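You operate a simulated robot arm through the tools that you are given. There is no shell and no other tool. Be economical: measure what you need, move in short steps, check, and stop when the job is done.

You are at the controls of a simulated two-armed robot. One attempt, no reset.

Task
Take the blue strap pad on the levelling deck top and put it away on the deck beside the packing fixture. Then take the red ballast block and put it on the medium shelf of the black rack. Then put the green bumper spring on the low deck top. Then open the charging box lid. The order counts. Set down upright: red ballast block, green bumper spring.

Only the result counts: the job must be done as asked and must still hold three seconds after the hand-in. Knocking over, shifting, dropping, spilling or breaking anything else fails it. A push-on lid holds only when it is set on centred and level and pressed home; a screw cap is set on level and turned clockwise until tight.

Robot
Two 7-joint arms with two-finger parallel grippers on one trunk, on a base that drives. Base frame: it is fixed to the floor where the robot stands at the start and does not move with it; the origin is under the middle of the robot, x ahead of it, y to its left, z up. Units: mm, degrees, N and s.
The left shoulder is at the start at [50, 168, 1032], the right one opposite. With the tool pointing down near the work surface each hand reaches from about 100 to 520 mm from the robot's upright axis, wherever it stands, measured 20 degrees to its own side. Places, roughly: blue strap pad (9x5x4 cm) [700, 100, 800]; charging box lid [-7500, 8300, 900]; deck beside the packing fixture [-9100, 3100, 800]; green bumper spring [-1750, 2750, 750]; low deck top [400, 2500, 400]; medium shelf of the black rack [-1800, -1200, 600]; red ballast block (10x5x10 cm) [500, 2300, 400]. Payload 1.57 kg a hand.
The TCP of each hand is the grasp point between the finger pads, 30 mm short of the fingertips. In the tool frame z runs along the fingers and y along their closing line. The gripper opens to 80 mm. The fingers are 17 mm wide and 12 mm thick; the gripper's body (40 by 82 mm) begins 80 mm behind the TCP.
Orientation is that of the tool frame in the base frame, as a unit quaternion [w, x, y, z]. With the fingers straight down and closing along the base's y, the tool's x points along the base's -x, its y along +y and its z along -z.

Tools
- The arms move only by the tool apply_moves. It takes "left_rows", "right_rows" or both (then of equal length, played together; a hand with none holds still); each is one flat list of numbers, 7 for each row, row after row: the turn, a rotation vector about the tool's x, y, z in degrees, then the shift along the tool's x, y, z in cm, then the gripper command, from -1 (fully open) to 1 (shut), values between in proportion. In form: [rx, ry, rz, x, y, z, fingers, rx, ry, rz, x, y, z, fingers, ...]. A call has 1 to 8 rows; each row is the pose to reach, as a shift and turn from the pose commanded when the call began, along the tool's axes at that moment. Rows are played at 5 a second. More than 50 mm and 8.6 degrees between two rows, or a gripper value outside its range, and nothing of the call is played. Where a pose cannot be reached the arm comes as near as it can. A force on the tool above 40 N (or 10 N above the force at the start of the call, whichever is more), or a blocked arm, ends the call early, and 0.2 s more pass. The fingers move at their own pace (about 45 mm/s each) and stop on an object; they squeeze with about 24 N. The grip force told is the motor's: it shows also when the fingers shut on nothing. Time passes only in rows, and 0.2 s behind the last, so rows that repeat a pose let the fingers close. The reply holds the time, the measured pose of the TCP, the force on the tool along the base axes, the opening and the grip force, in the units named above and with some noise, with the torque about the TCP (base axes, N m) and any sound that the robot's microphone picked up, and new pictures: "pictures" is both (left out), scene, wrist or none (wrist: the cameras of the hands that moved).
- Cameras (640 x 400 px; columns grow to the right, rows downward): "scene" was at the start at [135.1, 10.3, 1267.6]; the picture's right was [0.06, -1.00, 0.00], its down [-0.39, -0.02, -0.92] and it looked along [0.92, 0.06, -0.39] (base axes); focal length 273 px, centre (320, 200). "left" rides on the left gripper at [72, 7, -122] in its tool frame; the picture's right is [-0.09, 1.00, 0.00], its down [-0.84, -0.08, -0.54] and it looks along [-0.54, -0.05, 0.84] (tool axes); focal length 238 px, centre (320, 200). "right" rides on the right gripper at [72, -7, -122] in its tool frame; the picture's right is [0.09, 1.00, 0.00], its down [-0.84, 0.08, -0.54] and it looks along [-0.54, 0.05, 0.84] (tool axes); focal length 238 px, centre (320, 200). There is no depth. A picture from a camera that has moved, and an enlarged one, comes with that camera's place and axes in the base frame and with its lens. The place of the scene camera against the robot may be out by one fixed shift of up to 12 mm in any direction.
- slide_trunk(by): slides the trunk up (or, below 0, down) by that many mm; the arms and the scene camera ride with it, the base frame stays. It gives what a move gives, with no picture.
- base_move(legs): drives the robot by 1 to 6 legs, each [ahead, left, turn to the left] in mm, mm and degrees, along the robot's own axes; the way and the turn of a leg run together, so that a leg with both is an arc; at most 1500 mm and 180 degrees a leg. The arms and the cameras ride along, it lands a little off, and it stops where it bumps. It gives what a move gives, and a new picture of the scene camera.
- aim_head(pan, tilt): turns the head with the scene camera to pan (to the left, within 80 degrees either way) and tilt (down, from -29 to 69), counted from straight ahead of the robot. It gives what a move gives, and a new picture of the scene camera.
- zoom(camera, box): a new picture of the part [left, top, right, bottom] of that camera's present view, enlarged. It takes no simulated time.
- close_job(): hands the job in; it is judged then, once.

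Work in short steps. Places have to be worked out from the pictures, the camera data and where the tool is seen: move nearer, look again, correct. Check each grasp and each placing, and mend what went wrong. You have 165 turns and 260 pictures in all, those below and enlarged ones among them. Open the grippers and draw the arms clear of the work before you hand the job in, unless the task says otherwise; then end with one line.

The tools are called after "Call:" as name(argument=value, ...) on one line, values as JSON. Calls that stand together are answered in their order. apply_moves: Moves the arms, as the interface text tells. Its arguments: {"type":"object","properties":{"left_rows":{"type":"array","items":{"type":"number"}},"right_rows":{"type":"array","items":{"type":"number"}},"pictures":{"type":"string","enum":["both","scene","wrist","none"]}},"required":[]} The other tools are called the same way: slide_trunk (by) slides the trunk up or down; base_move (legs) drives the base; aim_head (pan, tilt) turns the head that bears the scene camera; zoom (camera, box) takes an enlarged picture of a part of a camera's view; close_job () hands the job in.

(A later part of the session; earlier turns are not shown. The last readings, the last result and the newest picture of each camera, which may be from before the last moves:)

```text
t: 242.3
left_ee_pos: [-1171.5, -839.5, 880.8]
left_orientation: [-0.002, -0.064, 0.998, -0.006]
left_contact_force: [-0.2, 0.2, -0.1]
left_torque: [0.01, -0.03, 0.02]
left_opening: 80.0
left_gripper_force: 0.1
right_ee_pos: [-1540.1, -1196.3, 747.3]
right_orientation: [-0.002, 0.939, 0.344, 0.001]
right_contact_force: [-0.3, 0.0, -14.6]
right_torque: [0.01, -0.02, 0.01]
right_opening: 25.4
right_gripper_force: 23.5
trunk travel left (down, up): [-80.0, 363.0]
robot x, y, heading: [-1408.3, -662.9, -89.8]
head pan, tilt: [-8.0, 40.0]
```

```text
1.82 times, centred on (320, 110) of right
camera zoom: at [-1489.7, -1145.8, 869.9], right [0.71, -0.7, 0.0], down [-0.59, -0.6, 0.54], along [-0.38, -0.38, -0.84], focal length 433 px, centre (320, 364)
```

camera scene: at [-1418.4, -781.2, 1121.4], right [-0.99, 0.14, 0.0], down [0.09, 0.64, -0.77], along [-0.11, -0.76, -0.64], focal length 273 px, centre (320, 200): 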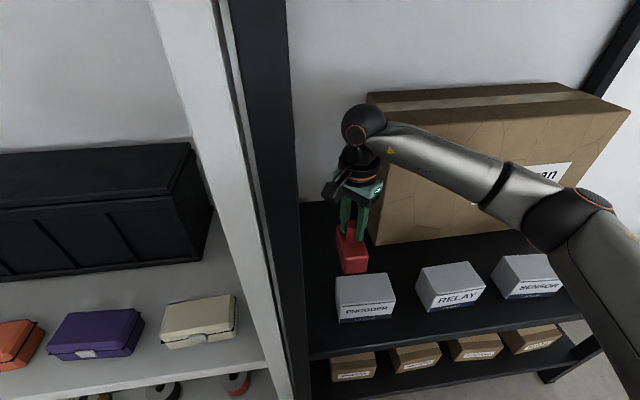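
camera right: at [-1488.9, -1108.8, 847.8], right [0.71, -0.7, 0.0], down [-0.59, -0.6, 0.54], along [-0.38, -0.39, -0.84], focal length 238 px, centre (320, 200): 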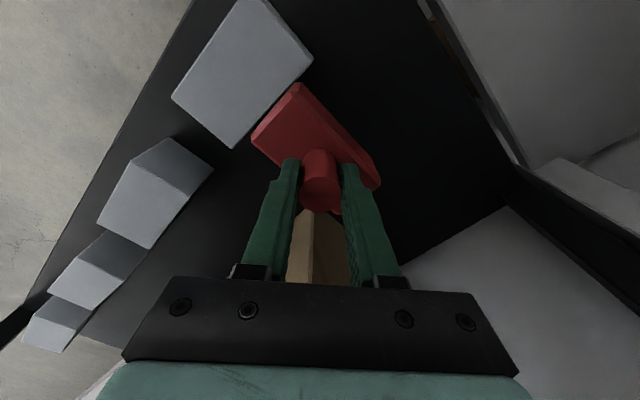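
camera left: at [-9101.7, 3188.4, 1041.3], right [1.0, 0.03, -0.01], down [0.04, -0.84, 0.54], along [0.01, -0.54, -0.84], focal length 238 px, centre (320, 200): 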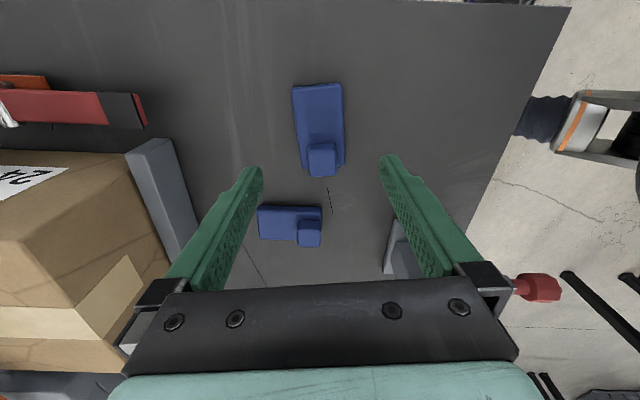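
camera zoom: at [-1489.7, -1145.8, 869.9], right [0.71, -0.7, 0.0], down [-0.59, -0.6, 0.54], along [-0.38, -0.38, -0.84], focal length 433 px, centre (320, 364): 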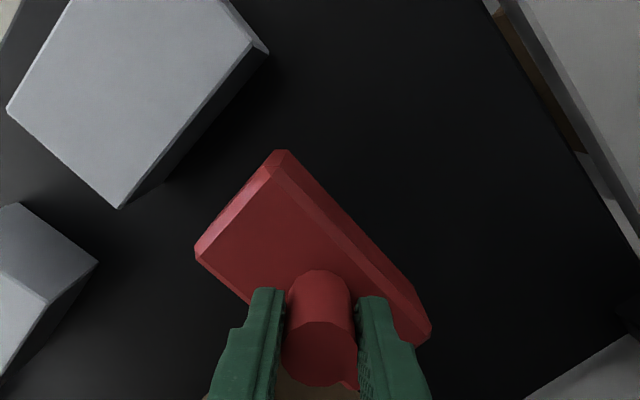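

Clear now, and the small box did not move. Lowering gently to the shelf.

Call:
apply_moves(right_rows=[0, 0, 0, 0, 0, 1.5, 1, 0, 0, 0, 0, 0, 3, 1, 0, 0, 0, 0, 0, 4, 1, 0, 0, 0, 0, 0, 4.5, 1, 0, 0, 0, 0, 0, 5, 1], pictures="none")

Call:
zoom(camera="scene", box=[310, 200, 430, 330])

```text
t: 243.5
left_ee_pos: [-1172.9, -839.4, 880.5]
left_orientation: [-0.002, -0.064, 0.998, -0.007]
left_contact_force: [0.1, 0.8, -0.8]
left_torque: [0.0, 0.01, 0.01]
left_opening: 80.1
left_gripper_force: 0.0
right_ee_pos: [-1539.3, -1197.2, 694.5]
right_orientation: [-0.002, 0.939, 0.343, 0.0]
right_contact_force: [-0.3, 0.3, -14.1]
right_torque: [0.02, -0.02, 0.05]
right_opening: 25.6
right_gripper_force: 23.9
trunk travel left (down, up): [-80.0, 363.0]
robot x, y, heading: [-1409.5, -662.2, -90.1]
head pan, tilt: [-8.0, 40.0]
```

```text
3.08 times, centred on (370, 265) of scene
camera zoom: at [-1418.5, -782.3, 1120.8], right [-0.99, 0.14, 0.0], down [0.09, 0.64, -0.77], along [-0.11, -0.76, -0.64], focal length 840 px, centre (166, 0)
```

zoom: 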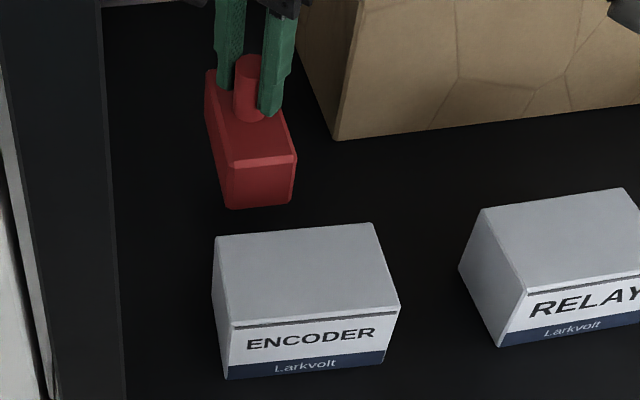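

Not yet in contact; continuing down in 2.5 mm steps.

Call:
apply_moves(right_rows=[0, 0, 0, 0, 0, 0.25, 1, 0, 0, 0, 0, 0, 0.5, 1, 0, 0, 0, 0, 0, 0.75, 1, 0, 0, 0, 0, 0, 0.75, 1], pictures="none")

```text
t: 244.5
left_ee_pos: [-1170.9, -839.9, 880.7]
left_orientation: [-0.002, -0.064, 0.998, -0.006]
left_contact_force: [-0.4, -0.4, 0.0]
left_torque: [0.0, 0.01, 0.0]
left_opening: 80.1
left_gripper_force: 0.0
right_ee_pos: [-1537.6, -1197.5, 687.0]
right_orientation: [-0.003, 0.939, 0.343, 0.001]
right_contact_force: [0.0, 0.6, -15.0]
right_torque: [0.03, -0.01, -0.01]
right_opening: 25.7
right_gripper_force: 23.9
trunk travel left (down, up): [-80.0, 363.0]
robot x, y, heading: [-1410.3, -661.7, -90.0]
head pan, tilt: [-8.0, 40.0]
```

Call:
apply_moves(right_rows=[0, 0, 0, 0, 0, 0.25, 1, 0, 0, 0, 0, 0, 0.5, 1, 0, 0, 0, 0, 0, 0.75, 1, 0, 0, 0, 0, 0, 0.75, 1], pictures="wrist")

```text
t: 245.5
left_ee_pos: [-1172.7, -838.8, 881.1]
left_orientation: [-0.003, -0.063, 0.998, -0.007]
left_contact_force: [0.4, 0.6, 0.0]
left_torque: [-0.01, 0.03, 0.0]
left_opening: 80.1
left_gripper_force: 0.1
right_ee_pos: [-1537.8, -1198.0, 678.7]
right_orientation: [-0.002, 0.939, 0.343, 0.0]
right_contact_force: [0.6, -0.4, -14.7]
right_torque: [0.02, -0.03, 0.0]
right_opening: 25.5
right_gripper_force: 23.6
trunk travel left (down, up): [-80.0, 363.0]
robot x, y, heading: [-1413.1, -660.8, -89.7]
head pan, tilt: [-8.0, 40.0]
camera right: at [-1487.4, -1146.9, 804.1], right [0.71, -0.7, 0.0], down [-0.59, -0.6, 0.54], along [-0.38, -0.38, -0.84], focal length 238 px, centre (320, 200)
```

right: 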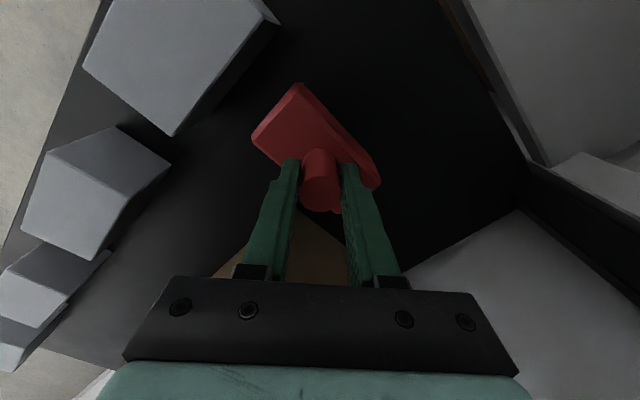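

Call:
apply_moves(right_rows=[0, 0, 0, 0, 0, 0.25, 1, 0, 0, 0, 0, 0, 0.5, 1, 0, 0, 0, 0, 0, 0.75, 1, 0, 0, 0, 0, 0, 0.75, 1], pictures="none")

Call:
zoom(camera="scene", box=[310, 200, 430, 330])

```text
t: 246.5
left_ee_pos: [-1172.2, -840.1, 879.4]
left_orientation: [-0.003, -0.064, 0.998, -0.007]
left_contact_force: [-0.4, 0.2, -0.3]
left_torque: [0.0, -0.02, 0.02]
left_opening: 80.1
left_gripper_force: 0.0
right_ee_pos: [-1539.2, -1197.4, 673.0]
right_orientation: [-0.002, 0.939, 0.343, 0.002]
right_contact_force: [0.8, 0.0, -15.0]
right_torque: [0.03, -0.06, -0.03]
right_opening: 25.6
right_gripper_force: 23.8
trunk travel left (down, up): [-80.0, 363.0]
robot x, y, heading: [-1415.5, -661.3, -90.0]
head pan, tilt: [-8.0, 40.0]
```

```text
3.08 times, centred on (370, 265) of scene
camera zoom: at [-1418.5, -782.3, 1120.8], right [-0.99, 0.14, 0.0], down [0.09, 0.64, -0.77], along [-0.11, -0.76, -0.64], focal length 840 px, centre (166, 0)
```

zoom: 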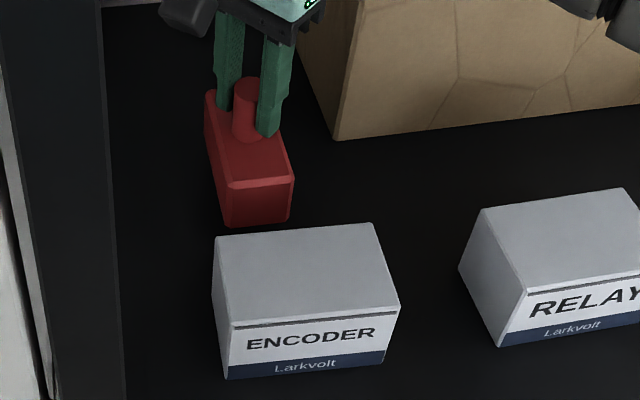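

Call:
apply_moves(right_rows=[0, 0, 0, 0, 0, 0.25, 1, 0, 0, 0, 0, 0, 0.5, 1, 0, 0, 0, 0, 0, 0.75, 1, 0, 0, 0, 0, 0, 1.0, 1, 0, 0, 0, 0, 0, 1.25, 1, 0, 0, 0, 0, 0, 1.25, 1], pictures="none")

Call:
zoom(camera="scene", box=[310, 200, 430, 330])

```text
t: 247.9
left_ee_pos: [-1171.9, -840.3, 881.1]
left_orientation: [-0.002, -0.064, 0.998, -0.007]
left_contact_force: [-0.2, 0.7, -0.6]
left_torque: [0.0, 0.04, -0.02]
left_opening: 79.9
left_gripper_force: 0.0
right_ee_pos: [-1538.5, -1197.8, 660.7]
right_orientation: [-0.002, 0.939, 0.343, 0.001]
right_contact_force: [-0.3, 0.5, -14.2]
right_torque: [0.02, -0.02, -0.03]
right_opening: 25.6
right_gripper_force: 24.0
trunk travel left (down, up): [-80.0, 363.0]
robot x, y, heading: [-1404.6, -660.5, -90.1]
head pan, tilt: [-8.0, 40.0]
```

```text
3.08 times, centred on (370, 265) of scene
camera zoom: at [-1418.5, -782.3, 1120.8], right [-0.99, 0.14, 0.0], down [0.09, 0.64, -0.77], along [-0.11, -0.76, -0.64], focal length 840 px, centre (166, 0)
```

zoom: 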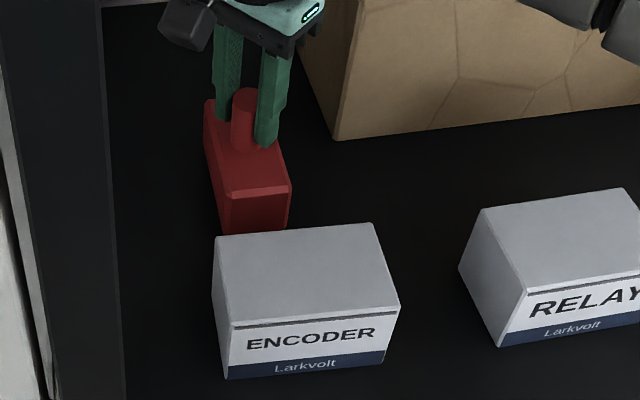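

Call:
apply_moves(right_rows=[0, 0, 0, 0, 0, 0.25, 1, 0, 0, 0, 0, 0, 0.5, 1, 0, 0, 0, 0, 0, 0.75, 1, 0, 0, 0, 0, 0, 1.0, 1, 0, 0, 0, 0, 0, 1.0, 1], pictures="wrist")

```text
t: 249.1
left_ee_pos: [-1171.2, -840.1, 880.8]
left_orientation: [-0.002, -0.063, 0.998, -0.008]
left_contact_force: [-0.3, 0.8, 0.0]
left_torque: [0.0, -0.03, 0.03]
left_opening: 79.8
left_gripper_force: 0.0
right_ee_pos: [-1539.5, -1197.1, 651.1]
right_orientation: [-0.002, 0.939, 0.343, 0.0]
right_contact_force: [-1.0, 0.3, -14.3]
right_torque: [-0.01, -0.03, -0.03]
right_opening: 25.8
right_gripper_force: 23.9
trunk travel left (down, up): [-80.0, 363.0]
robot x, y, heading: [-1406.5, -667.4, -89.9]
head pan, tilt: [-8.0, 40.0]
camera right: at [-1488.5, -1146.3, 774.9], right [0.71, -0.7, 0.0], down [-0.59, -0.6, 0.54], along [-0.38, -0.38, -0.84], focal length 238 px, centre (320, 200)
```

right: 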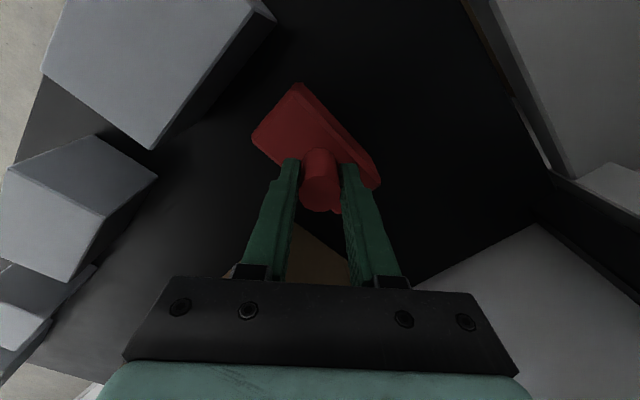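

Call:
apply_moves(right_rows=[0, 0, 0, 0, 0, 0.25, 1, 0, 0, 0, 0, 0, 0.5, 1, 0, 0, 0, 0, 0, 0.75, 1, 0, 0, 0, 0, 0, 1.0, 1, 0, 0, 0, 0, 0, 1.0, 1], pictures="none")

Call:
zoom(camera="scene", box=[310, 200, 430, 330])

```text
t: 250.3
left_ee_pos: [-1171.7, -836.2, 882.0]
left_orientation: [-0.002, -0.064, 0.998, -0.008]
left_contact_force: [-0.7, -0.4, -0.6]
left_torque: [0.01, 0.0, 0.01]
left_opening: 80.2
left_gripper_force: 0.0
right_ee_pos: [-1539.6, -1198.1, 647.5]
right_orientation: [0.002, 0.94, 0.342, 0.0]
right_contact_force: [-9.2, 4.8, 33.7]
right_torque: [1.1, 0.15, 0.05]
right_opening: 25.5
right_gripper_force: 24.0
trunk travel left (down, up): [-80.0, 363.0]
robot x, y, heading: [-1409.6, -659.7, -90.2]
head pan, tilt: [-8.0, 40.0]
```

```text
3.08 times, centred on (370, 265) of scene
camera zoom: at [-1418.1, -778.8, 1121.8], right [-0.99, 0.14, 0.0], down [0.09, 0.63, -0.77], along [-0.11, -0.76, -0.64], focal length 840 px, centre (166, 0)
```

zoom: 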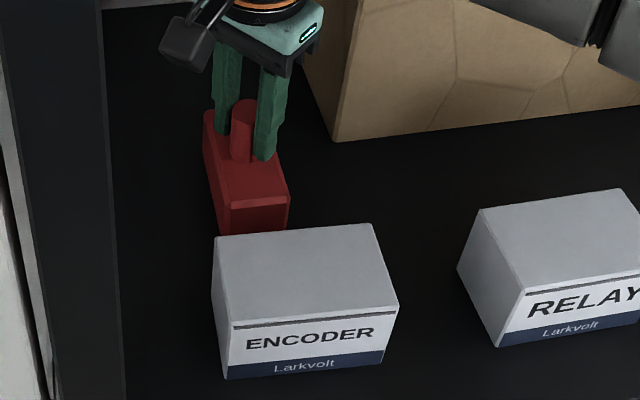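

Shelf contact at TCP ≈648. I ease 4 mm, open, then rise (the arm was pressing).

Call:
apply_moves(right_rows=[0, 0, 0, 0, 0, -0.2, 1, 0, 0, 0, 0, 0, -0.2, 1], pictures="none")

```text
t: 250.9
left_ee_pos: [-1171.5, -837.9, 881.0]
left_orientation: [-0.003, -0.064, 0.998, -0.009]
left_contact_force: [-0.5, -0.3, 0.2]
left_torque: [0.03, 0.02, 0.01]
left_opening: 80.1
left_gripper_force: 0.0
right_ee_pos: [-1539.0, -1197.4, 645.1]
right_orientation: [0.002, 0.94, 0.342, -0.001]
right_contact_force: [-6.8, -0.9, 24.7]
right_torque: [0.05, 0.33, -0.41]
right_opening: 25.7
right_gripper_force: 24.2
trunk travel left (down, up): [-80.0, 363.0]
robot x, y, heading: [-1410.7, -663.6, -90.1]
head pan, tilt: [-8.0, 40.0]
```

Call:
apply_moves(right_rows=[0, 0, 0, 0, 0, -0.2, 1, 0, 0, 0, 0, 0, -0.35, 1], pictures="none")

```text
t: 251.5
left_ee_pos: [-1171.9, -837.9, 881.3]
left_orientation: [-0.001, -0.064, 0.998, -0.008]
left_contact_force: [-0.6, -0.4, -0.8]
left_torque: [0.0, -0.05, 0.02]
left_opening: 80.2
left_gripper_force: 0.2
right_ee_pos: [-1539.8, -1197.3, 647.3]
right_orientation: [-0.001, 0.939, 0.343, -0.001]
right_contact_force: [-7.0, -5.0, 9.5]
right_torque: [-0.98, 0.25, -0.19]
right_opening: 25.7
right_gripper_force: 23.4
trunk travel left (down, up): [-80.0, 363.0]
robot x, y, heading: [-1409.1, -660.8, -90.0]
head pan, tilt: [-8.0, 40.0]
```

Nearly unloaded. Open now and lift straight up.

Call:
apply_moves(right_rows=[0, 0, 0, 0, 0, 0, 0.6, 0, 0, 0, 0, 0, 0, 0.2, 0, 0, 0, 0, 0, 0, -0.4, 0, 0, 0, 0, 0, 0, -0.4, 0, 0, 0, 0, 0, 0, -0.4], pictures="wrist")

Call:
zoom(camera="scene", box=[310, 200, 430, 330])

```text
t: 252.7
left_ee_pos: [-1171.0, -838.4, 881.9]
left_orientation: [-0.003, -0.063, 0.998, -0.009]
left_contact_force: [-0.5, 0.2, -0.7]
left_torque: [0.03, -0.04, -0.02]
left_opening: 79.9
left_gripper_force: 0.0
right_ee_pos: [-1538.9, -1198.1, 645.8]
right_orientation: [-0.002, 0.939, 0.343, 0.0]
right_contact_force: [0.0, -0.2, -0.3]
right_torque: [0.01, -0.01, 0.02]
right_opening: 56.1
right_gripper_force: 0.1
trunk travel left (down, up): [-80.0, 363.0]
robot x, y, heading: [-1406.0, -660.7, -89.8]
head pan, tilt: [-8.0, 40.0]
camera right: at [-1487.3, -1145.9, 770.9], right [0.71, -0.7, 0.0], down [-0.59, -0.6, 0.54], along [-0.38, -0.38, -0.84], focal length 238 px, centre (320, 200)
```

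right: 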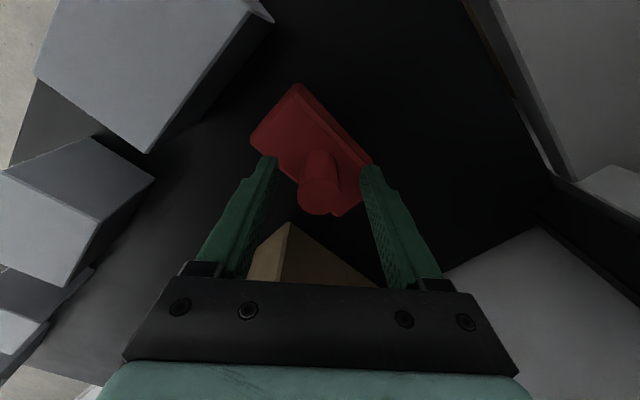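

```text
3.08 times, centred on (370, 265) of scene
camera zoom: at [-1418.2, -781.2, 1121.0], right [-0.99, 0.14, 0.0], down [0.09, 0.64, -0.77], along [-0.11, -0.76, -0.64], focal length 840 px, centre (166, 0)
```

zoom: 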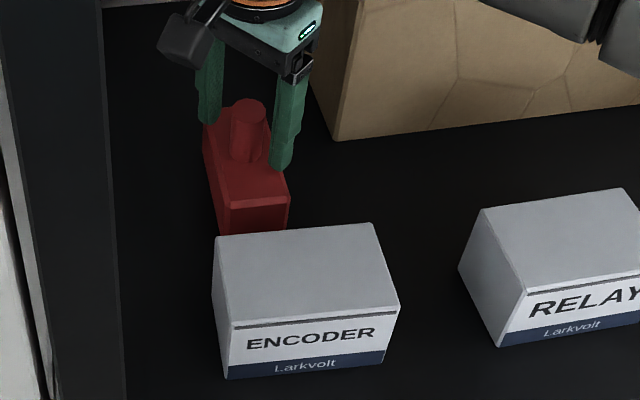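

The block stands on the shelf. I raise the hand, draw it back out, and reverse.

Call:
apply_moves(right_rows=[0, 0, 0, 0, 0, -3, -0.4, 0, 0, 0, 0, 0, -7, -0.4, 0, 0, 0, 0, 0, -11, -0.4, 0, 0, 0, 0, 0, -15, -0.4, 0, 0, 0, 2, -1.5, -17, -0.4, 0, 0, 0, 5, -3, -19, -0.4, 0, 0, 0, 8, -5, -20, -0.4], pictures="both")

```text
t: 254.3
left_ee_pos: [-1172.6, -838.6, 881.1]
left_orientation: [-0.002, -0.064, 0.998, -0.008]
left_contact_force: [0.6, 0.8, 0.0]
left_torque: [-0.01, -0.01, 0.02]
left_opening: 79.9
left_gripper_force: 0.1
right_ee_pos: [-1511.0, -1110.2, 844.9]
right_orientation: [-0.001, 0.94, 0.342, 0.0]
right_contact_force: [-0.3, 0.3, -0.7]
right_torque: [-0.02, 0.0, -0.02]
right_opening: 56.0
right_gripper_force: 0.1
trunk travel left (down, up): [-80.0, 363.0]
robot x, y, heading: [-1408.8, -662.6, -90.3]
head pan, tilt: [-8.0, 40.0]
camera scene: at [-1418.2, -781.2, 1121.0], right [-0.99, 0.14, 0.0], down [0.09, 0.64, -0.77], along [-0.11, -0.76, -0.64], focal length 273 px, centre (320, 200)
camera right: at [-1459.3, -1059.2, 968.0], right [0.71, -0.7, 0.0], down [-0.59, -0.6, 0.54], along [-0.38, -0.38, -0.84], focal length 238 px, centre (320, 200)
```

scene: 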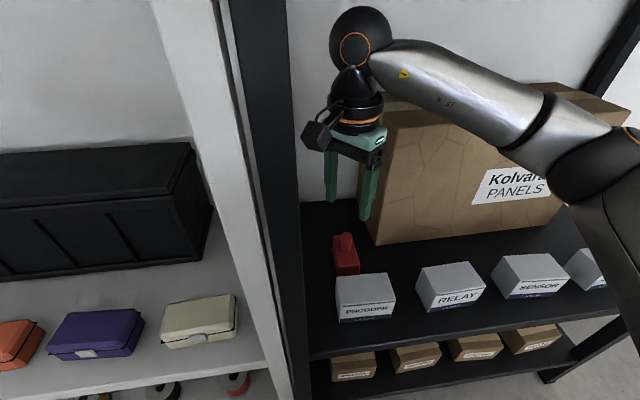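
right: 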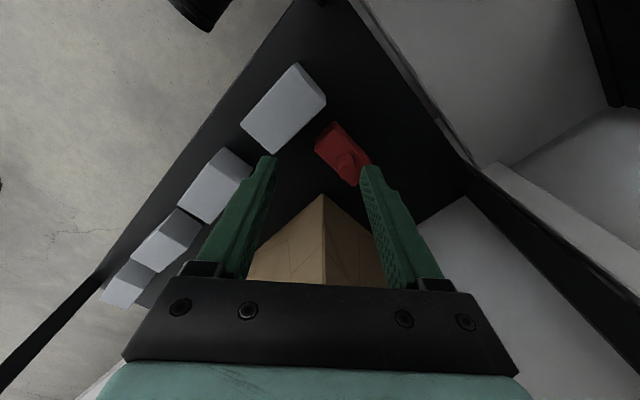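

Block upright in place. Retract the hand to the tucked pose, then back off.

Call:
apply_moves(right_rows=[0, 0, -6, 0, -2.5, 0, -0.4, 0, 0, -12, 0, -5, 0, -0.4, 0, 0, -18, 0, -7.5, 0, -0.4, 0, 0, -25, 0.4, -9.5, 0, -0.4, 0, 0, -31, 0.7, -11, 0, -0.4, 0, 0, -38, 1, -12, 0, -0.4, 0, 0, -44, 1, -13, 0, -1, 0, 0, -50, 1, -13.5, 0, -1], pictures="none")

Call:
base_move(legs=[[-500, 0, 0]])

Call:
slide_trunk(by=120)

```text
t: 256.1
left_ee_pos: [-1172.1, -837.7, 881.4]
left_orientation: [-0.002, -0.063, 0.998, -0.007]
left_contact_force: [0.1, -0.2, 0.4]
left_torque: [0.01, 0.02, -0.02]
left_opening: 80.1
left_gripper_force: 0.1
right_ee_pos: [-1588.2, -999.1, 847.5]
right_orientation: [0.0, 0.706, 0.708, 0.001]
right_contact_force: [-0.5, 0.4, -0.3]
right_torque: [-0.01, -0.03, 0.02]
right_opening: 80.1
right_gripper_force: 0.1
trunk travel left (down, up): [-80.0, 363.0]
robot x, y, heading: [-1410.3, -660.1, -90.3]
head pan, tilt: [-8.0, 40.0]
```

```text
t: 259.1
left_ee_pos: [-1172.5, -311.6, 881.1]
left_orientation: [-0.003, -0.066, 0.998, -0.008]
left_contact_force: [0.3, -0.5, -0.1]
left_torque: [0.01, 0.01, 0.01]
left_opening: 80.1
left_gripper_force: 0.1
right_ee_pos: [-1588.9, -473.0, 847.3]
right_orientation: [-0.001, 0.705, 0.709, 0.001]
right_contact_force: [0.0, -0.9, -0.7]
right_torque: [0.03, -0.02, -0.02]
right_opening: 80.0
right_gripper_force: 0.1
trunk travel left (down, up): [-80.0, 363.0]
robot x, y, heading: [-1411.3, -133.2, -89.6]
head pan, tilt: [-8.0, 40.0]
camera scene: at [-1419.1, -256.1, 1121.0], right [-0.99, 0.13, 0.0], down [0.09, 0.64, -0.77], along [-0.1, -0.76, -0.64], focal length 273 px, centre (320, 200)
```

scene: 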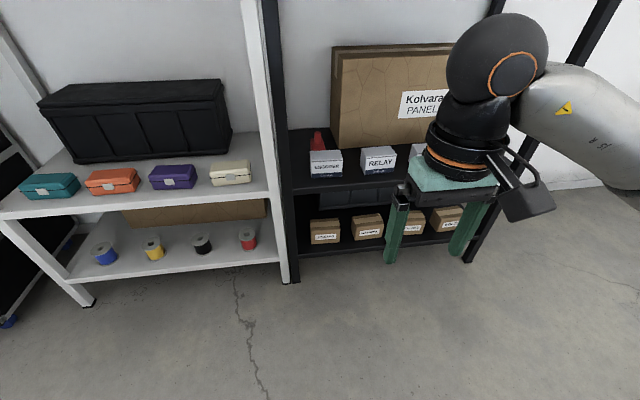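

```text
t: 260.6
left_ee_pos: [-1171.8, -312.4, 1001.4]
left_orientation: [-0.002, -0.066, 0.998, -0.006]
left_contact_force: [0.3, -0.7, 0.6]
left_torque: [-0.02, 0.01, -0.01]
left_opening: 80.2
left_gripper_force: 0.1
right_ee_pos: [-1588.8, -473.9, 969.1]
right_orientation: [-0.001, 0.705, 0.709, 0.001]
right_contact_force: [-0.3, -0.4, -0.2]
right_torque: [-0.04, 0.04, 0.02]
right_opening: 80.0
right_gripper_force: 0.2
trunk travel left (down, up): [-200.0, 243.0]
robot x, y, heading: [-1411.1, -135.6, -89.8]
head pan, tilt: [-8.0, 40.0]
```

Next the spring on the west side of bench 1. Turn to face +x, back into the west aisle, then slide north.

Call:
base_move(legs=[[0, 0, 90], [-1030, 0, 0], [0, 1200, 0]])

Call:
aim_head(pan=30, tilt=25)

```text
t: 275.3
left_ee_pos: [-2226.0, 1281.6, 1001.1]
left_orientation: [-0.005, 0.746, -0.666, 0.007]
left_contact_force: [-0.2, 0.3, 0.0]
left_torque: [0.03, -0.01, 0.01]
left_opening: 80.1
left_gripper_force: 0.0
right_ee_pos: [-2073.6, 859.9, 968.0]
right_orientation: [-0.002, 0.006, 1.0, 0.0]
right_contact_force: [0.1, -0.4, -0.2]
right_torque: [0.0, -0.01, 0.01]
right_opening: 80.1
right_gripper_force: 0.1
trunk travel left (down, up): [-200.0, 243.0]
robot x, y, heading: [-2406.6, 1044.9, -0.8]
head pan, tilt: [-8.0, 40.0]
camera scene: at [-2280.2, 1035.6, 1241.0], right [-0.15, -0.99, 0.0], down [-0.64, 0.1, -0.77], along [0.76, -0.12, -0.64], focal length 273 px, centre (320, 200)
```

scene: 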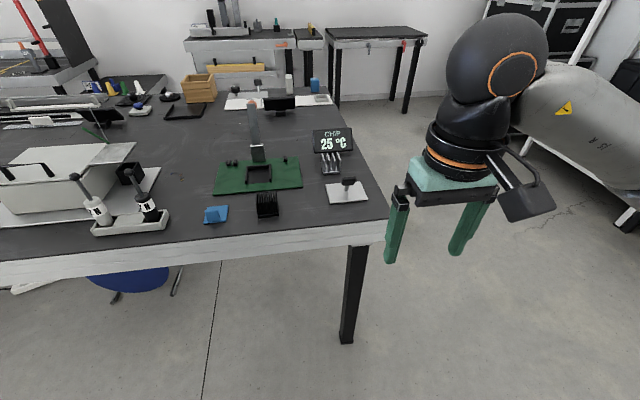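

```text
t: 276.3
left_ee_pos: [-2226.4, 1279.6, 1000.4]
left_orientation: [-0.004, 0.746, -0.666, 0.006]
left_contact_force: [0.5, 0.7, -0.4]
left_torque: [-0.02, 0.0, -0.02]
left_opening: 80.1
left_gripper_force: 0.0
right_ee_pos: [-2072.1, 860.7, 967.4]
right_orientation: [-0.002, 0.005, 1.0, 0.0]
right_contact_force: [0.2, 0.3, -0.1]
right_torque: [-0.01, -0.01, -0.02]
right_opening: 80.0
right_gripper_force: 0.1
trunk travel left (down, up): [-200.0, 243.0]
robot x, y, heading: [-2408.7, 1047.2, -0.8]
head pan, tilt: [30.0, 25.0]
camera scene: at [-2283.8, 1093.4, 1264.3], right [0.49, -0.87, 0.0], down [-0.37, -0.21, -0.91], along [0.79, 0.44, -0.42], focal length 273 px, centre (320, 200)
```

scene: 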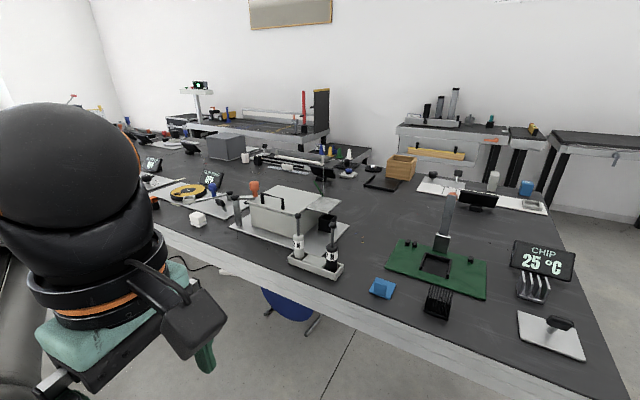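

Call:
base_move(legs=[[0, 800, 0.8], [0, 780, 0]])

Call:
aim_head(pan=-8, tilt=35)

```text
t: 284.5
left_ee_pos: [-2263.4, 2882.7, 1000.0]
left_orientation: [-0.005, 0.761, -0.648, 0.007]
left_contact_force: [-1.3, 0.6, 0.3]
left_torque: [0.0, 0.03, -0.04]
left_opening: 80.0
left_gripper_force: 0.0
right_ee_pos: [-2089.7, 2470.9, 967.8]
right_orientation: [-0.001, -0.018, 1.0, 0.0]
right_contact_force: [-0.1, -0.9, 0.0]
right_torque: [0.0, -0.01, 0.0]
right_opening: 80.0
right_gripper_force: 0.0
trunk travel left (down, up): [-200.0, 243.0]
robot x, y, heading: [-2432.1, 2642.1, 2.1]
head pan, tilt: [30.0, 25.0]
camera scene: at [-2311.7, 2693.8, 1264.3], right [0.53, -0.85, 0.0], down [-0.36, -0.22, -0.91], along [0.77, 0.48, -0.42], focal length 273 px, centre (320, 200)
```

scene: 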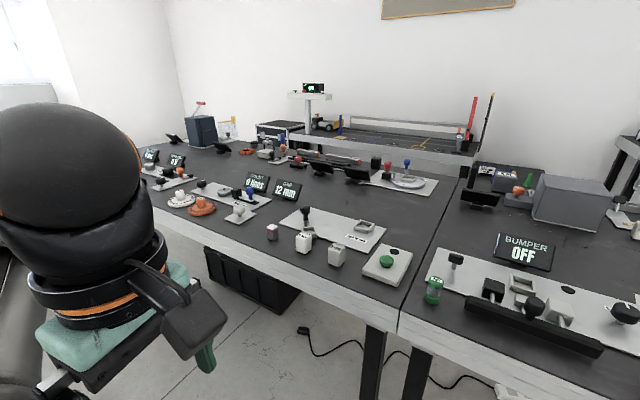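

```text
t: 285.5
left_ee_pos: [-2263.2, 2882.4, 1000.6]
left_orientation: [-0.004, 0.761, -0.648, 0.007]
left_contact_force: [0.3, 0.3, 0.4]
left_torque: [0.0, 0.0, -0.02]
left_opening: 80.1
left_gripper_force: 0.1
right_ee_pos: [-2089.8, 2472.0, 967.8]
right_orientation: [-0.001, -0.018, 1.0, 0.0]
right_contact_force: [0.1, 0.9, -0.2]
right_torque: [0.0, 0.07, 0.02]
right_opening: 80.1
right_gripper_force: 0.0
trunk travel left (down, up): [-200.0, 243.0]
robot x, y, heading: [-2435.4, 2638.4, 1.9]
head pan, tilt: [-8.0, 35.0]
camera scene: at [-2302.2, 2635.7, 1248.6], right [-0.1, -0.99, 0.0], down [-0.57, 0.06, -0.82], along [0.81, -0.09, -0.57], focal length 273 px, centre (320, 200)
```

scene: 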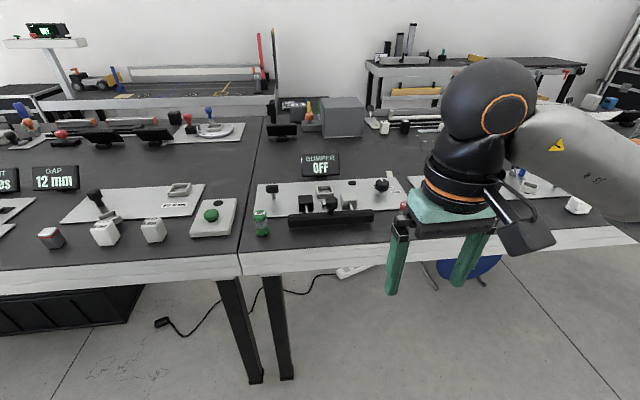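

Call:
zoom(camera="scene", box=[220, 170, 340, 245])

```text
5.33 times, centred on (280, 208) of scene
camera zoom: at [-2302.2, 2635.7, 1248.6], right [-0.1, -0.99, 0.0], down [-0.57, 0.06, -0.82], along [0.81, -0.09, -0.57], focal length 1457 px, centre (533, 160)
```

zoom: 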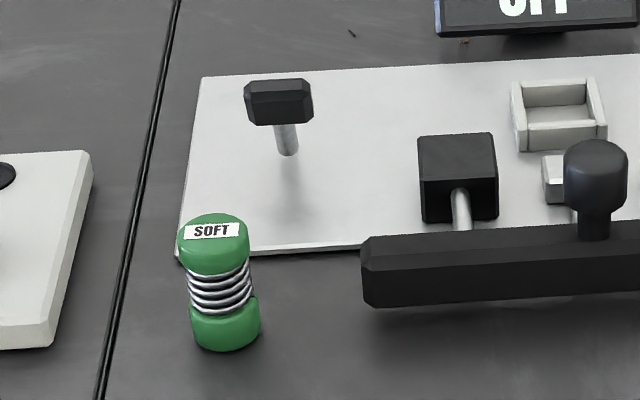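

The spring (green caps, ~65 mm tall, ⌀34) stands at about [-1754, 2726]. I take it with the right hand; robot to [-2235, 2825].

Call:
base_move(legs=[[190, 180, -2]])

Call:
apply_moves(right_rows=[0, 0, 0, -1, 0, 0.5, -0.5, 0, 0, 0, -2, 0, 1, -0.5], pictures="both")

```text
t: 287.4
left_ee_pos: [-2071.1, 3063.0, 1000.4]
left_orientation: [-0.004, 0.75, -0.662, 0.008]
left_contact_force: [0.4, 0.2, -0.3]
left_torque: [0.0, 0.02, -0.01]
left_opening: 80.1
left_gripper_force: 0.0
right_ee_pos: [-1912.4, 2645.4, 968.1]
right_orientation: [-0.002, 0.001, 1.0, 0.0]
right_contact_force: [0.5, 1.4, 0.4]
right_torque: [-0.03, -0.02, -0.02]
right_opening: 79.8
right_gripper_force: 0.0
trunk travel left (down, up): [-200.0, 243.0]
robot x, y, heading: [-2250.3, 2825.9, -0.3]
head pan, tilt: [-8.0, 35.0]
camera scene: at [-2119.6, 2817.8, 1248.5], right [-0.14, -0.99, 0.0], down [-0.57, 0.08, -0.82], along [0.81, -0.12, -0.57], focal length 273 px, centre (320, 200)
```

scene: 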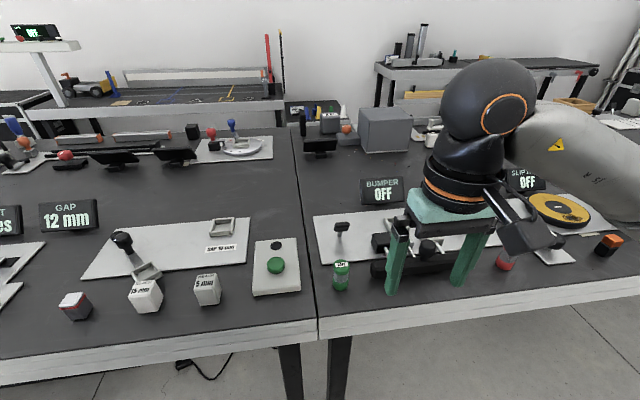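

```text
t: 288.0
left_ee_pos: [-2072.1, 3063.9, 1001.0]
left_orientation: [-0.005, 0.75, -0.662, 0.008]
left_contact_force: [-0.4, 0.4, 0.3]
left_torque: [-0.01, -0.05, -0.02]
left_opening: 80.3
left_gripper_force: 0.1
right_ee_pos: [-1892.7, 2644.9, 957.8]
right_orientation: [-0.002, 0.0, 1.0, 0.0]
right_contact_force: [0.4, 0.5, -0.1]
right_torque: [-0.04, 0.03, -0.02]
right_opening: 60.1
right_gripper_force: 0.1
trunk travel left (down, up): [-200.0, 243.0]
robot x, y, heading: [-2247.2, 2828.2, -0.3]
head pan, tilt: [-8.0, 35.0]
camera scene: at [-2119.7, 2817.6, 1248.6], right [-0.14, -0.99, 0.0], down [-0.57, 0.08, -0.82], along [0.81, -0.12, -0.57], focal length 273 px, centre (320, 200)
camera right: at [-1964.0, 2638.1, 1081.3], right [-0.09, 1.0, 0.0], down [0.84, 0.08, 0.54], along [0.54, 0.05, -0.84], focal length 238 px, centre (320, 200)
```

scene: 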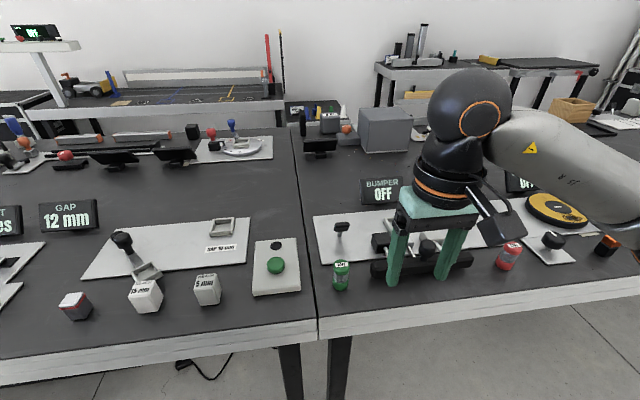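
right: 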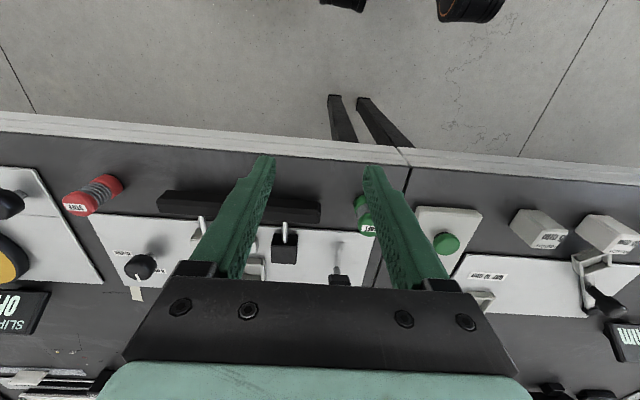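

Call:
apply_moves(right_rows=[0, 0, 0, -3, 2, 0, -0.5, 0, 0, 0, -6, 4, 0, -0.5, 0, 0, 0, -9, 6, 0.5, -0.5, 0, 0, 0, -12, 7.7, 2, -0.5, 0, 0, 0, -13.4, 7.7, 5, -0.5, 0, 0, 0, -13.4, 7.7, 7, -0.5], pictures="both")

Call:
zoom(camera="scene", box=[290, 200, 410, 300])

```text
t: 289.4
left_ee_pos: [-2072.6, 3063.6, 1001.4]
left_orientation: [-0.003, 0.75, -0.662, 0.007]
left_contact_force: [0.0, -0.2, 0.0]
left_torque: [0.01, -0.01, 0.01]
left_opening: 79.9
left_gripper_force: 0.0
right_ee_pos: [-1759.2, 2722.1, 886.5]
right_orientation: [-0.002, 0.0, 1.0, 0.0]
right_contact_force: [-0.7, -0.5, -0.7]
right_torque: [0.0, 0.01, -0.01]
right_opening: 59.8
right_gripper_force: 0.1
trunk travel left (down, up): [-200.0, 243.0]
robot x, y, heading: [-2251.3, 2827.6, -0.5]
head pan, tilt: [-8.0, 35.0]
camera scene: at [-2119.7, 2817.5, 1248.6], right [-0.14, -0.99, 0.0], down [-0.57, 0.08, -0.82], along [0.81, -0.12, -0.57], focal length 273 px, centre (320, 200)
camera right: at [-1831.0, 2716.4, 1011.0], right [-0.09, 1.0, 0.0], down [0.84, 0.08, 0.54], along [0.54, 0.05, -0.84], focal length 238 px, centre (320, 200)
```

scene: 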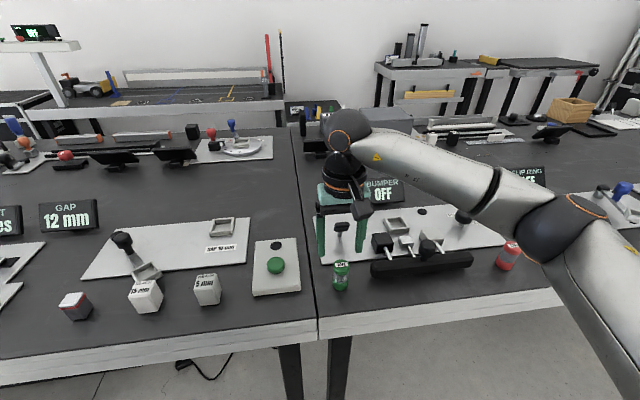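
right: 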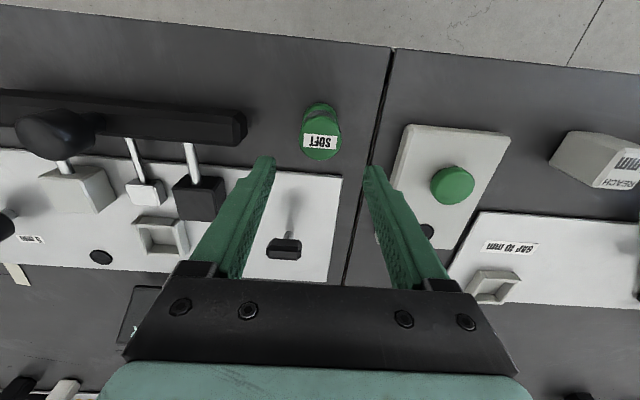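

```text
4.00 times, centred on (350, 250) of scene
camera zoom: at [-2119.7, 2817.5, 1248.6], right [-0.14, -0.99, 0.0], down [-0.57, 0.08, -0.82], along [0.81, -0.12, -0.57], focal length 1093 px, centre (200, 0)
```

zoom: 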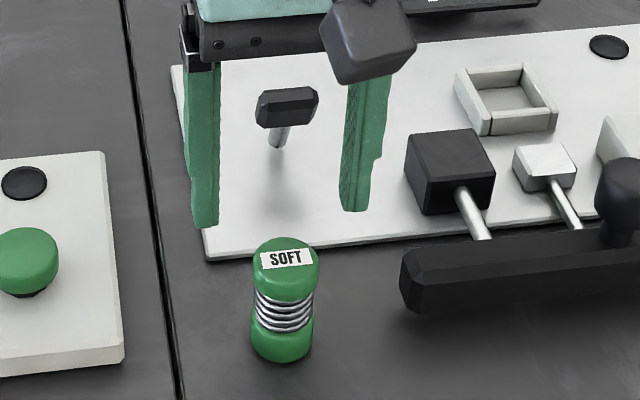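

Wrist view puts the spring nearer, x≈-1775. I shift back 16 mm and re-check.

Call:
apply_moves(right_rows=[0, 0, 0, 0.8, 0, 0, -0.5, 0, 0, 0, 1.6, 0, 0, -0.5, 0, 0, 0, 1.6, 0, 0, -0.5], pictures="wrist")

Call:
zoom(camera="scene", box=[290, 200, 410, 300])

```text
t: 290.2
left_ee_pos: [-2071.5, 3062.4, 1000.6]
left_orientation: [-0.005, 0.75, -0.661, 0.007]
left_contact_force: [-0.5, 0.2, 0.3]
left_torque: [0.0, 0.03, 0.0]
left_opening: 80.1
left_gripper_force: 0.0
right_ee_pos: [-1777.5, 2721.8, 886.8]
right_orientation: [-0.001, 0.0, 1.0, 0.0]
right_contact_force: [0.3, -0.8, -1.1]
right_torque: [0.0, -0.03, 0.02]
right_opening: 60.1
right_gripper_force: 0.1
trunk travel left (down, up): [-200.0, 243.0]
robot x, y, heading: [-2248.8, 2825.7, -0.3]
head pan, tilt: [-8.0, 35.0]
camera right: at [-1847.5, 2716.1, 1011.1], right [-0.09, 1.0, 0.0], down [0.84, 0.08, 0.54], along [0.54, 0.05, -0.84], focal length 238 px, centre (320, 200)
```

right: 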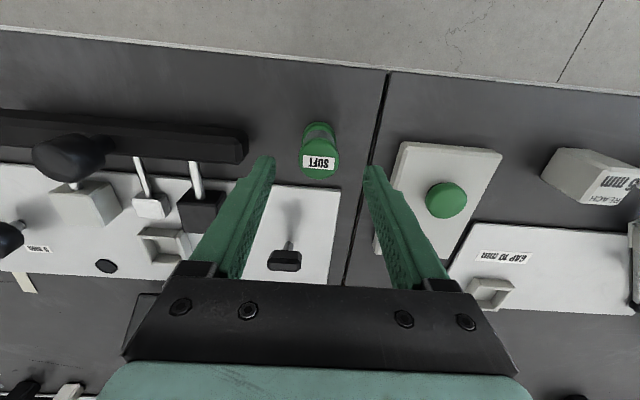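

```text
4.00 times, centred on (350, 250) of scene
camera zoom: at [-2119.8, 2817.6, 1248.6], right [-0.14, -0.99, 0.0], down [-0.57, 0.08, -0.82], along [0.81, -0.12, -0.57], focal length 1093 px, centre (200, 0)
```

zoom: 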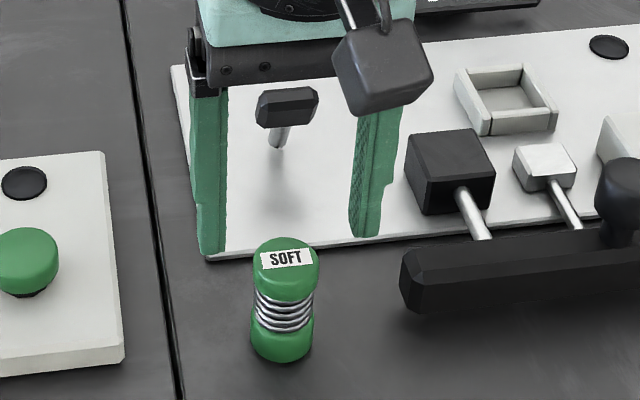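

Two-view fix: top centre at [-1768, 2722, ~823]. I shift +9.5 mm and descend to 825.

Call:
apply_moves(right_rows=[0, 0, 0, -0.95, 0.05, 0, -0.5, 0, 0, 0, -0.95, 0.05, 2, -0.5, 0, 0, 0, -0.95, 0.05, 4, -0.5, 0, 0, 0, -0.95, 0.05, 6.2, -0.5, 0, 0, 0, -0.95, 0.05, 6.2, -0.5], pictures="wrist")

Call:
zoom(camera="scene", box=[290, 200, 410, 300])

```text
t: 291.4
left_ee_pos: [-2070.7, 3062.2, 1001.0]
left_orientation: [-0.004, 0.749, -0.662, 0.008]
left_contact_force: [0.6, -0.6, -0.5]
left_torque: [0.0, 0.02, 0.01]
left_opening: 80.2
left_gripper_force: 0.0
right_ee_pos: [-1768.2, 2722.3, 824.8]
right_orientation: [-0.003, 0.001, 1.0, 0.001]
right_contact_force: [0.1, 0.7, 0.5]
right_torque: [-0.01, 0.01, -0.02]
right_opening: 60.0
right_gripper_force: 0.0
trunk travel left (down, up): [-200.0, 243.0]
robot x, y, heading: [-2250.9, 2827.7, -0.4]
head pan, tilt: [-8.0, 35.0]
camera right: at [-1840.4, 2716.2, 948.1], right [-0.09, 1.0, 0.0], down [0.84, 0.08, 0.54], along [0.54, 0.05, -0.84], focal length 238 px, centre (320, 200)
```

right: 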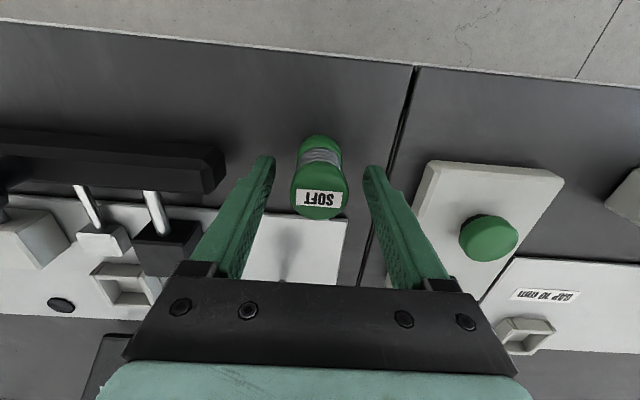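

```text
4.00 times, centred on (350, 250) of scene
camera zoom: at [-2119.7, 2817.6, 1248.6], right [-0.14, -0.99, 0.0], down [-0.57, 0.08, -0.82], along [0.81, -0.12, -0.57], focal length 1093 px, centre (200, 0)
```

zoom: 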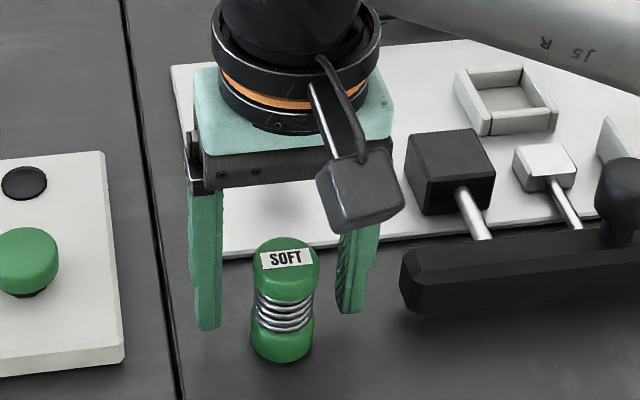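

Aligned. Descend 27 mm and close gently.

Call:
apply_moves(right_rows=[0, 0, 0, 0, 0, 1, -0.5, 0, 0, 0, 0, 0, 2, -0.5, 0, 0, 0, 0, 0, 2.7, -0.5, 0, 0, 0, 0, 0, 2.7, -0.5], pictures="wrist")

Call:
zoom(camera="scene", box=[290, 200, 410, 300])

```text
t: 292.2
left_ee_pos: [-2073.9, 3062.3, 1000.3]
left_orientation: [-0.004, 0.749, -0.662, 0.008]
left_contact_force: [0.0, 0.1, -0.3]
left_torque: [0.03, -0.01, 0.0]
left_opening: 80.0
left_gripper_force: 0.1
right_ee_pos: [-1768.3, 2723.8, 810.6]
right_orientation: [0.001, 0.001, 1.0, 0.001]
right_contact_force: [-11.6, -1.0, 16.4]
right_torque: [-0.58, 0.47, -0.49]
right_opening: 60.8
right_gripper_force: 0.3
trunk travel left (down, up): [-200.0, 243.0]
robot x, y, heading: [-2245.9, 2824.3, -0.4]
head pan, tilt: [-8.0, 35.0]
stopped in row 3 (right hand): the force on the tool passed its limit (the readings are from after the stop); the commanded pose is now the measured one
camera right: at [-1839.6, 2717.0, 933.4], right [-0.09, 1.0, 0.0], down [0.83, 0.08, 0.55], along [0.54, 0.05, -0.84], focal length 238 px, centre (320, 200)
```

right: 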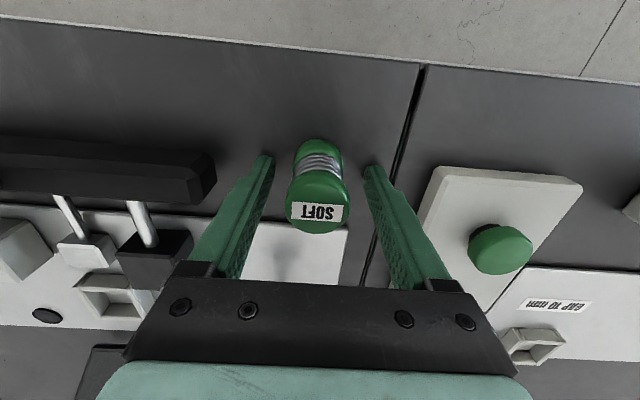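

```text
4.00 times, centred on (350, 250) of scene
camera zoom: at [-2122.0, 2817.7, 1248.9], right [-0.14, -0.99, 0.0], down [-0.57, 0.08, -0.82], along [0.81, -0.12, -0.57], focal length 1093 px, centre (200, 0)
```

zoom: 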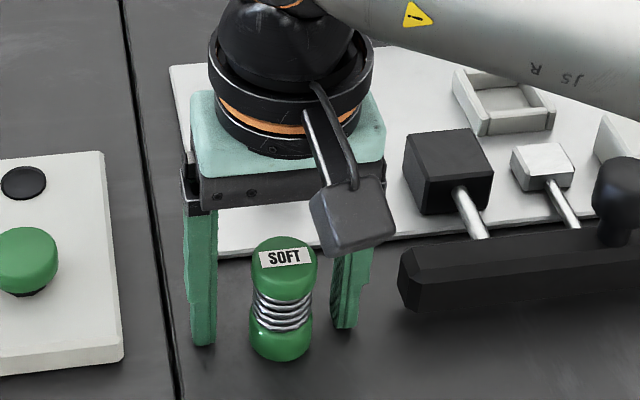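

Tips touched the bench (top ≈ 780). Raise 4 mm and close.

Call:
apply_moves(right_rows=[0, 0, 0, 0, 0, -0.4, -0.5, 0, 0, 0, 0, 0, -0.4, 0.2, 0, 0, 0, 0, 0, -0.4, 1, 0, 0, 0, 0, 0, -0.4, 1, 0, 0, 0, 0, 0, -0.4, 1, 0, 0, 0, 0, 0, -0.4, 1], pictures="wrist")

Call:
zoom(camera="scene", box=[290, 200, 410, 300])

```text
t: 293.6
left_ee_pos: [-2072.9, 3062.8, 1000.4]
left_orientation: [-0.003, 0.749, -0.663, 0.007]
left_contact_force: [0.2, -1.0, -0.2]
left_torque: [0.01, -0.03, 0.0]
left_opening: 80.0
left_gripper_force: 0.1
right_ee_pos: [-1765.7, 2722.8, 811.2]
right_orientation: [0.002, 0.001, 1.0, 0.001]
right_contact_force: [-0.6, 0.2, 0.3]
right_torque: [0.0, 0.0, -0.03]
right_opening: 30.7
right_gripper_force: 24.3
trunk travel left (down, up): [-200.0, 243.0]
robot x, y, heading: [-2249.1, 2827.5, -0.3]
head pan, tilt: [-8.0, 35.0]
camera right: at [-1837.1, 2716.5, 934.6], right [-0.09, 1.0, 0.0], down [0.83, 0.08, 0.55], along [0.54, 0.05, -0.84], focal length 238 px, centre (320, 200)
```

right: 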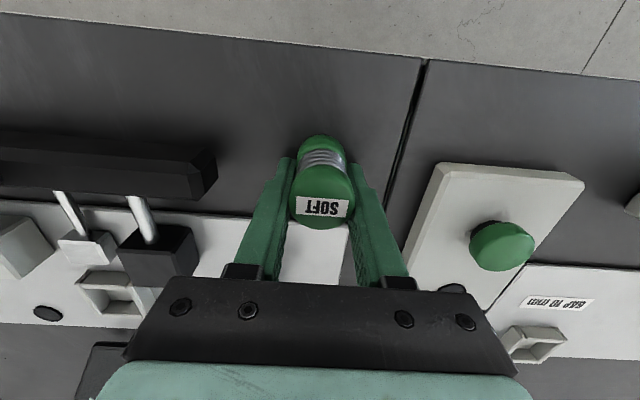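

```text
4.00 times, centred on (350, 250) of scene
camera zoom: at [-2119.9, 2817.4, 1248.6], right [-0.14, -0.99, 0.0], down [-0.57, 0.08, -0.82], along [0.81, -0.12, -0.57], focal length 1093 px, centre (200, 0)
```

zoom: 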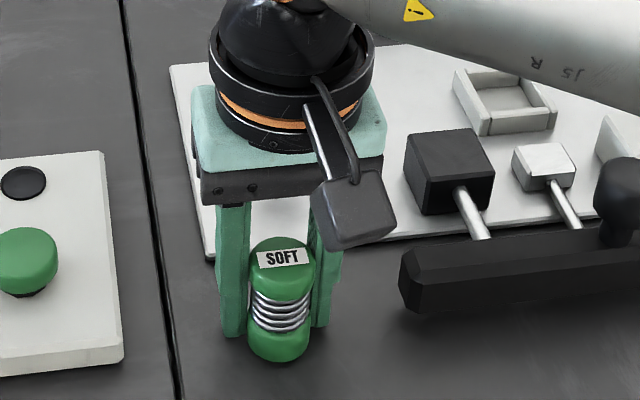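

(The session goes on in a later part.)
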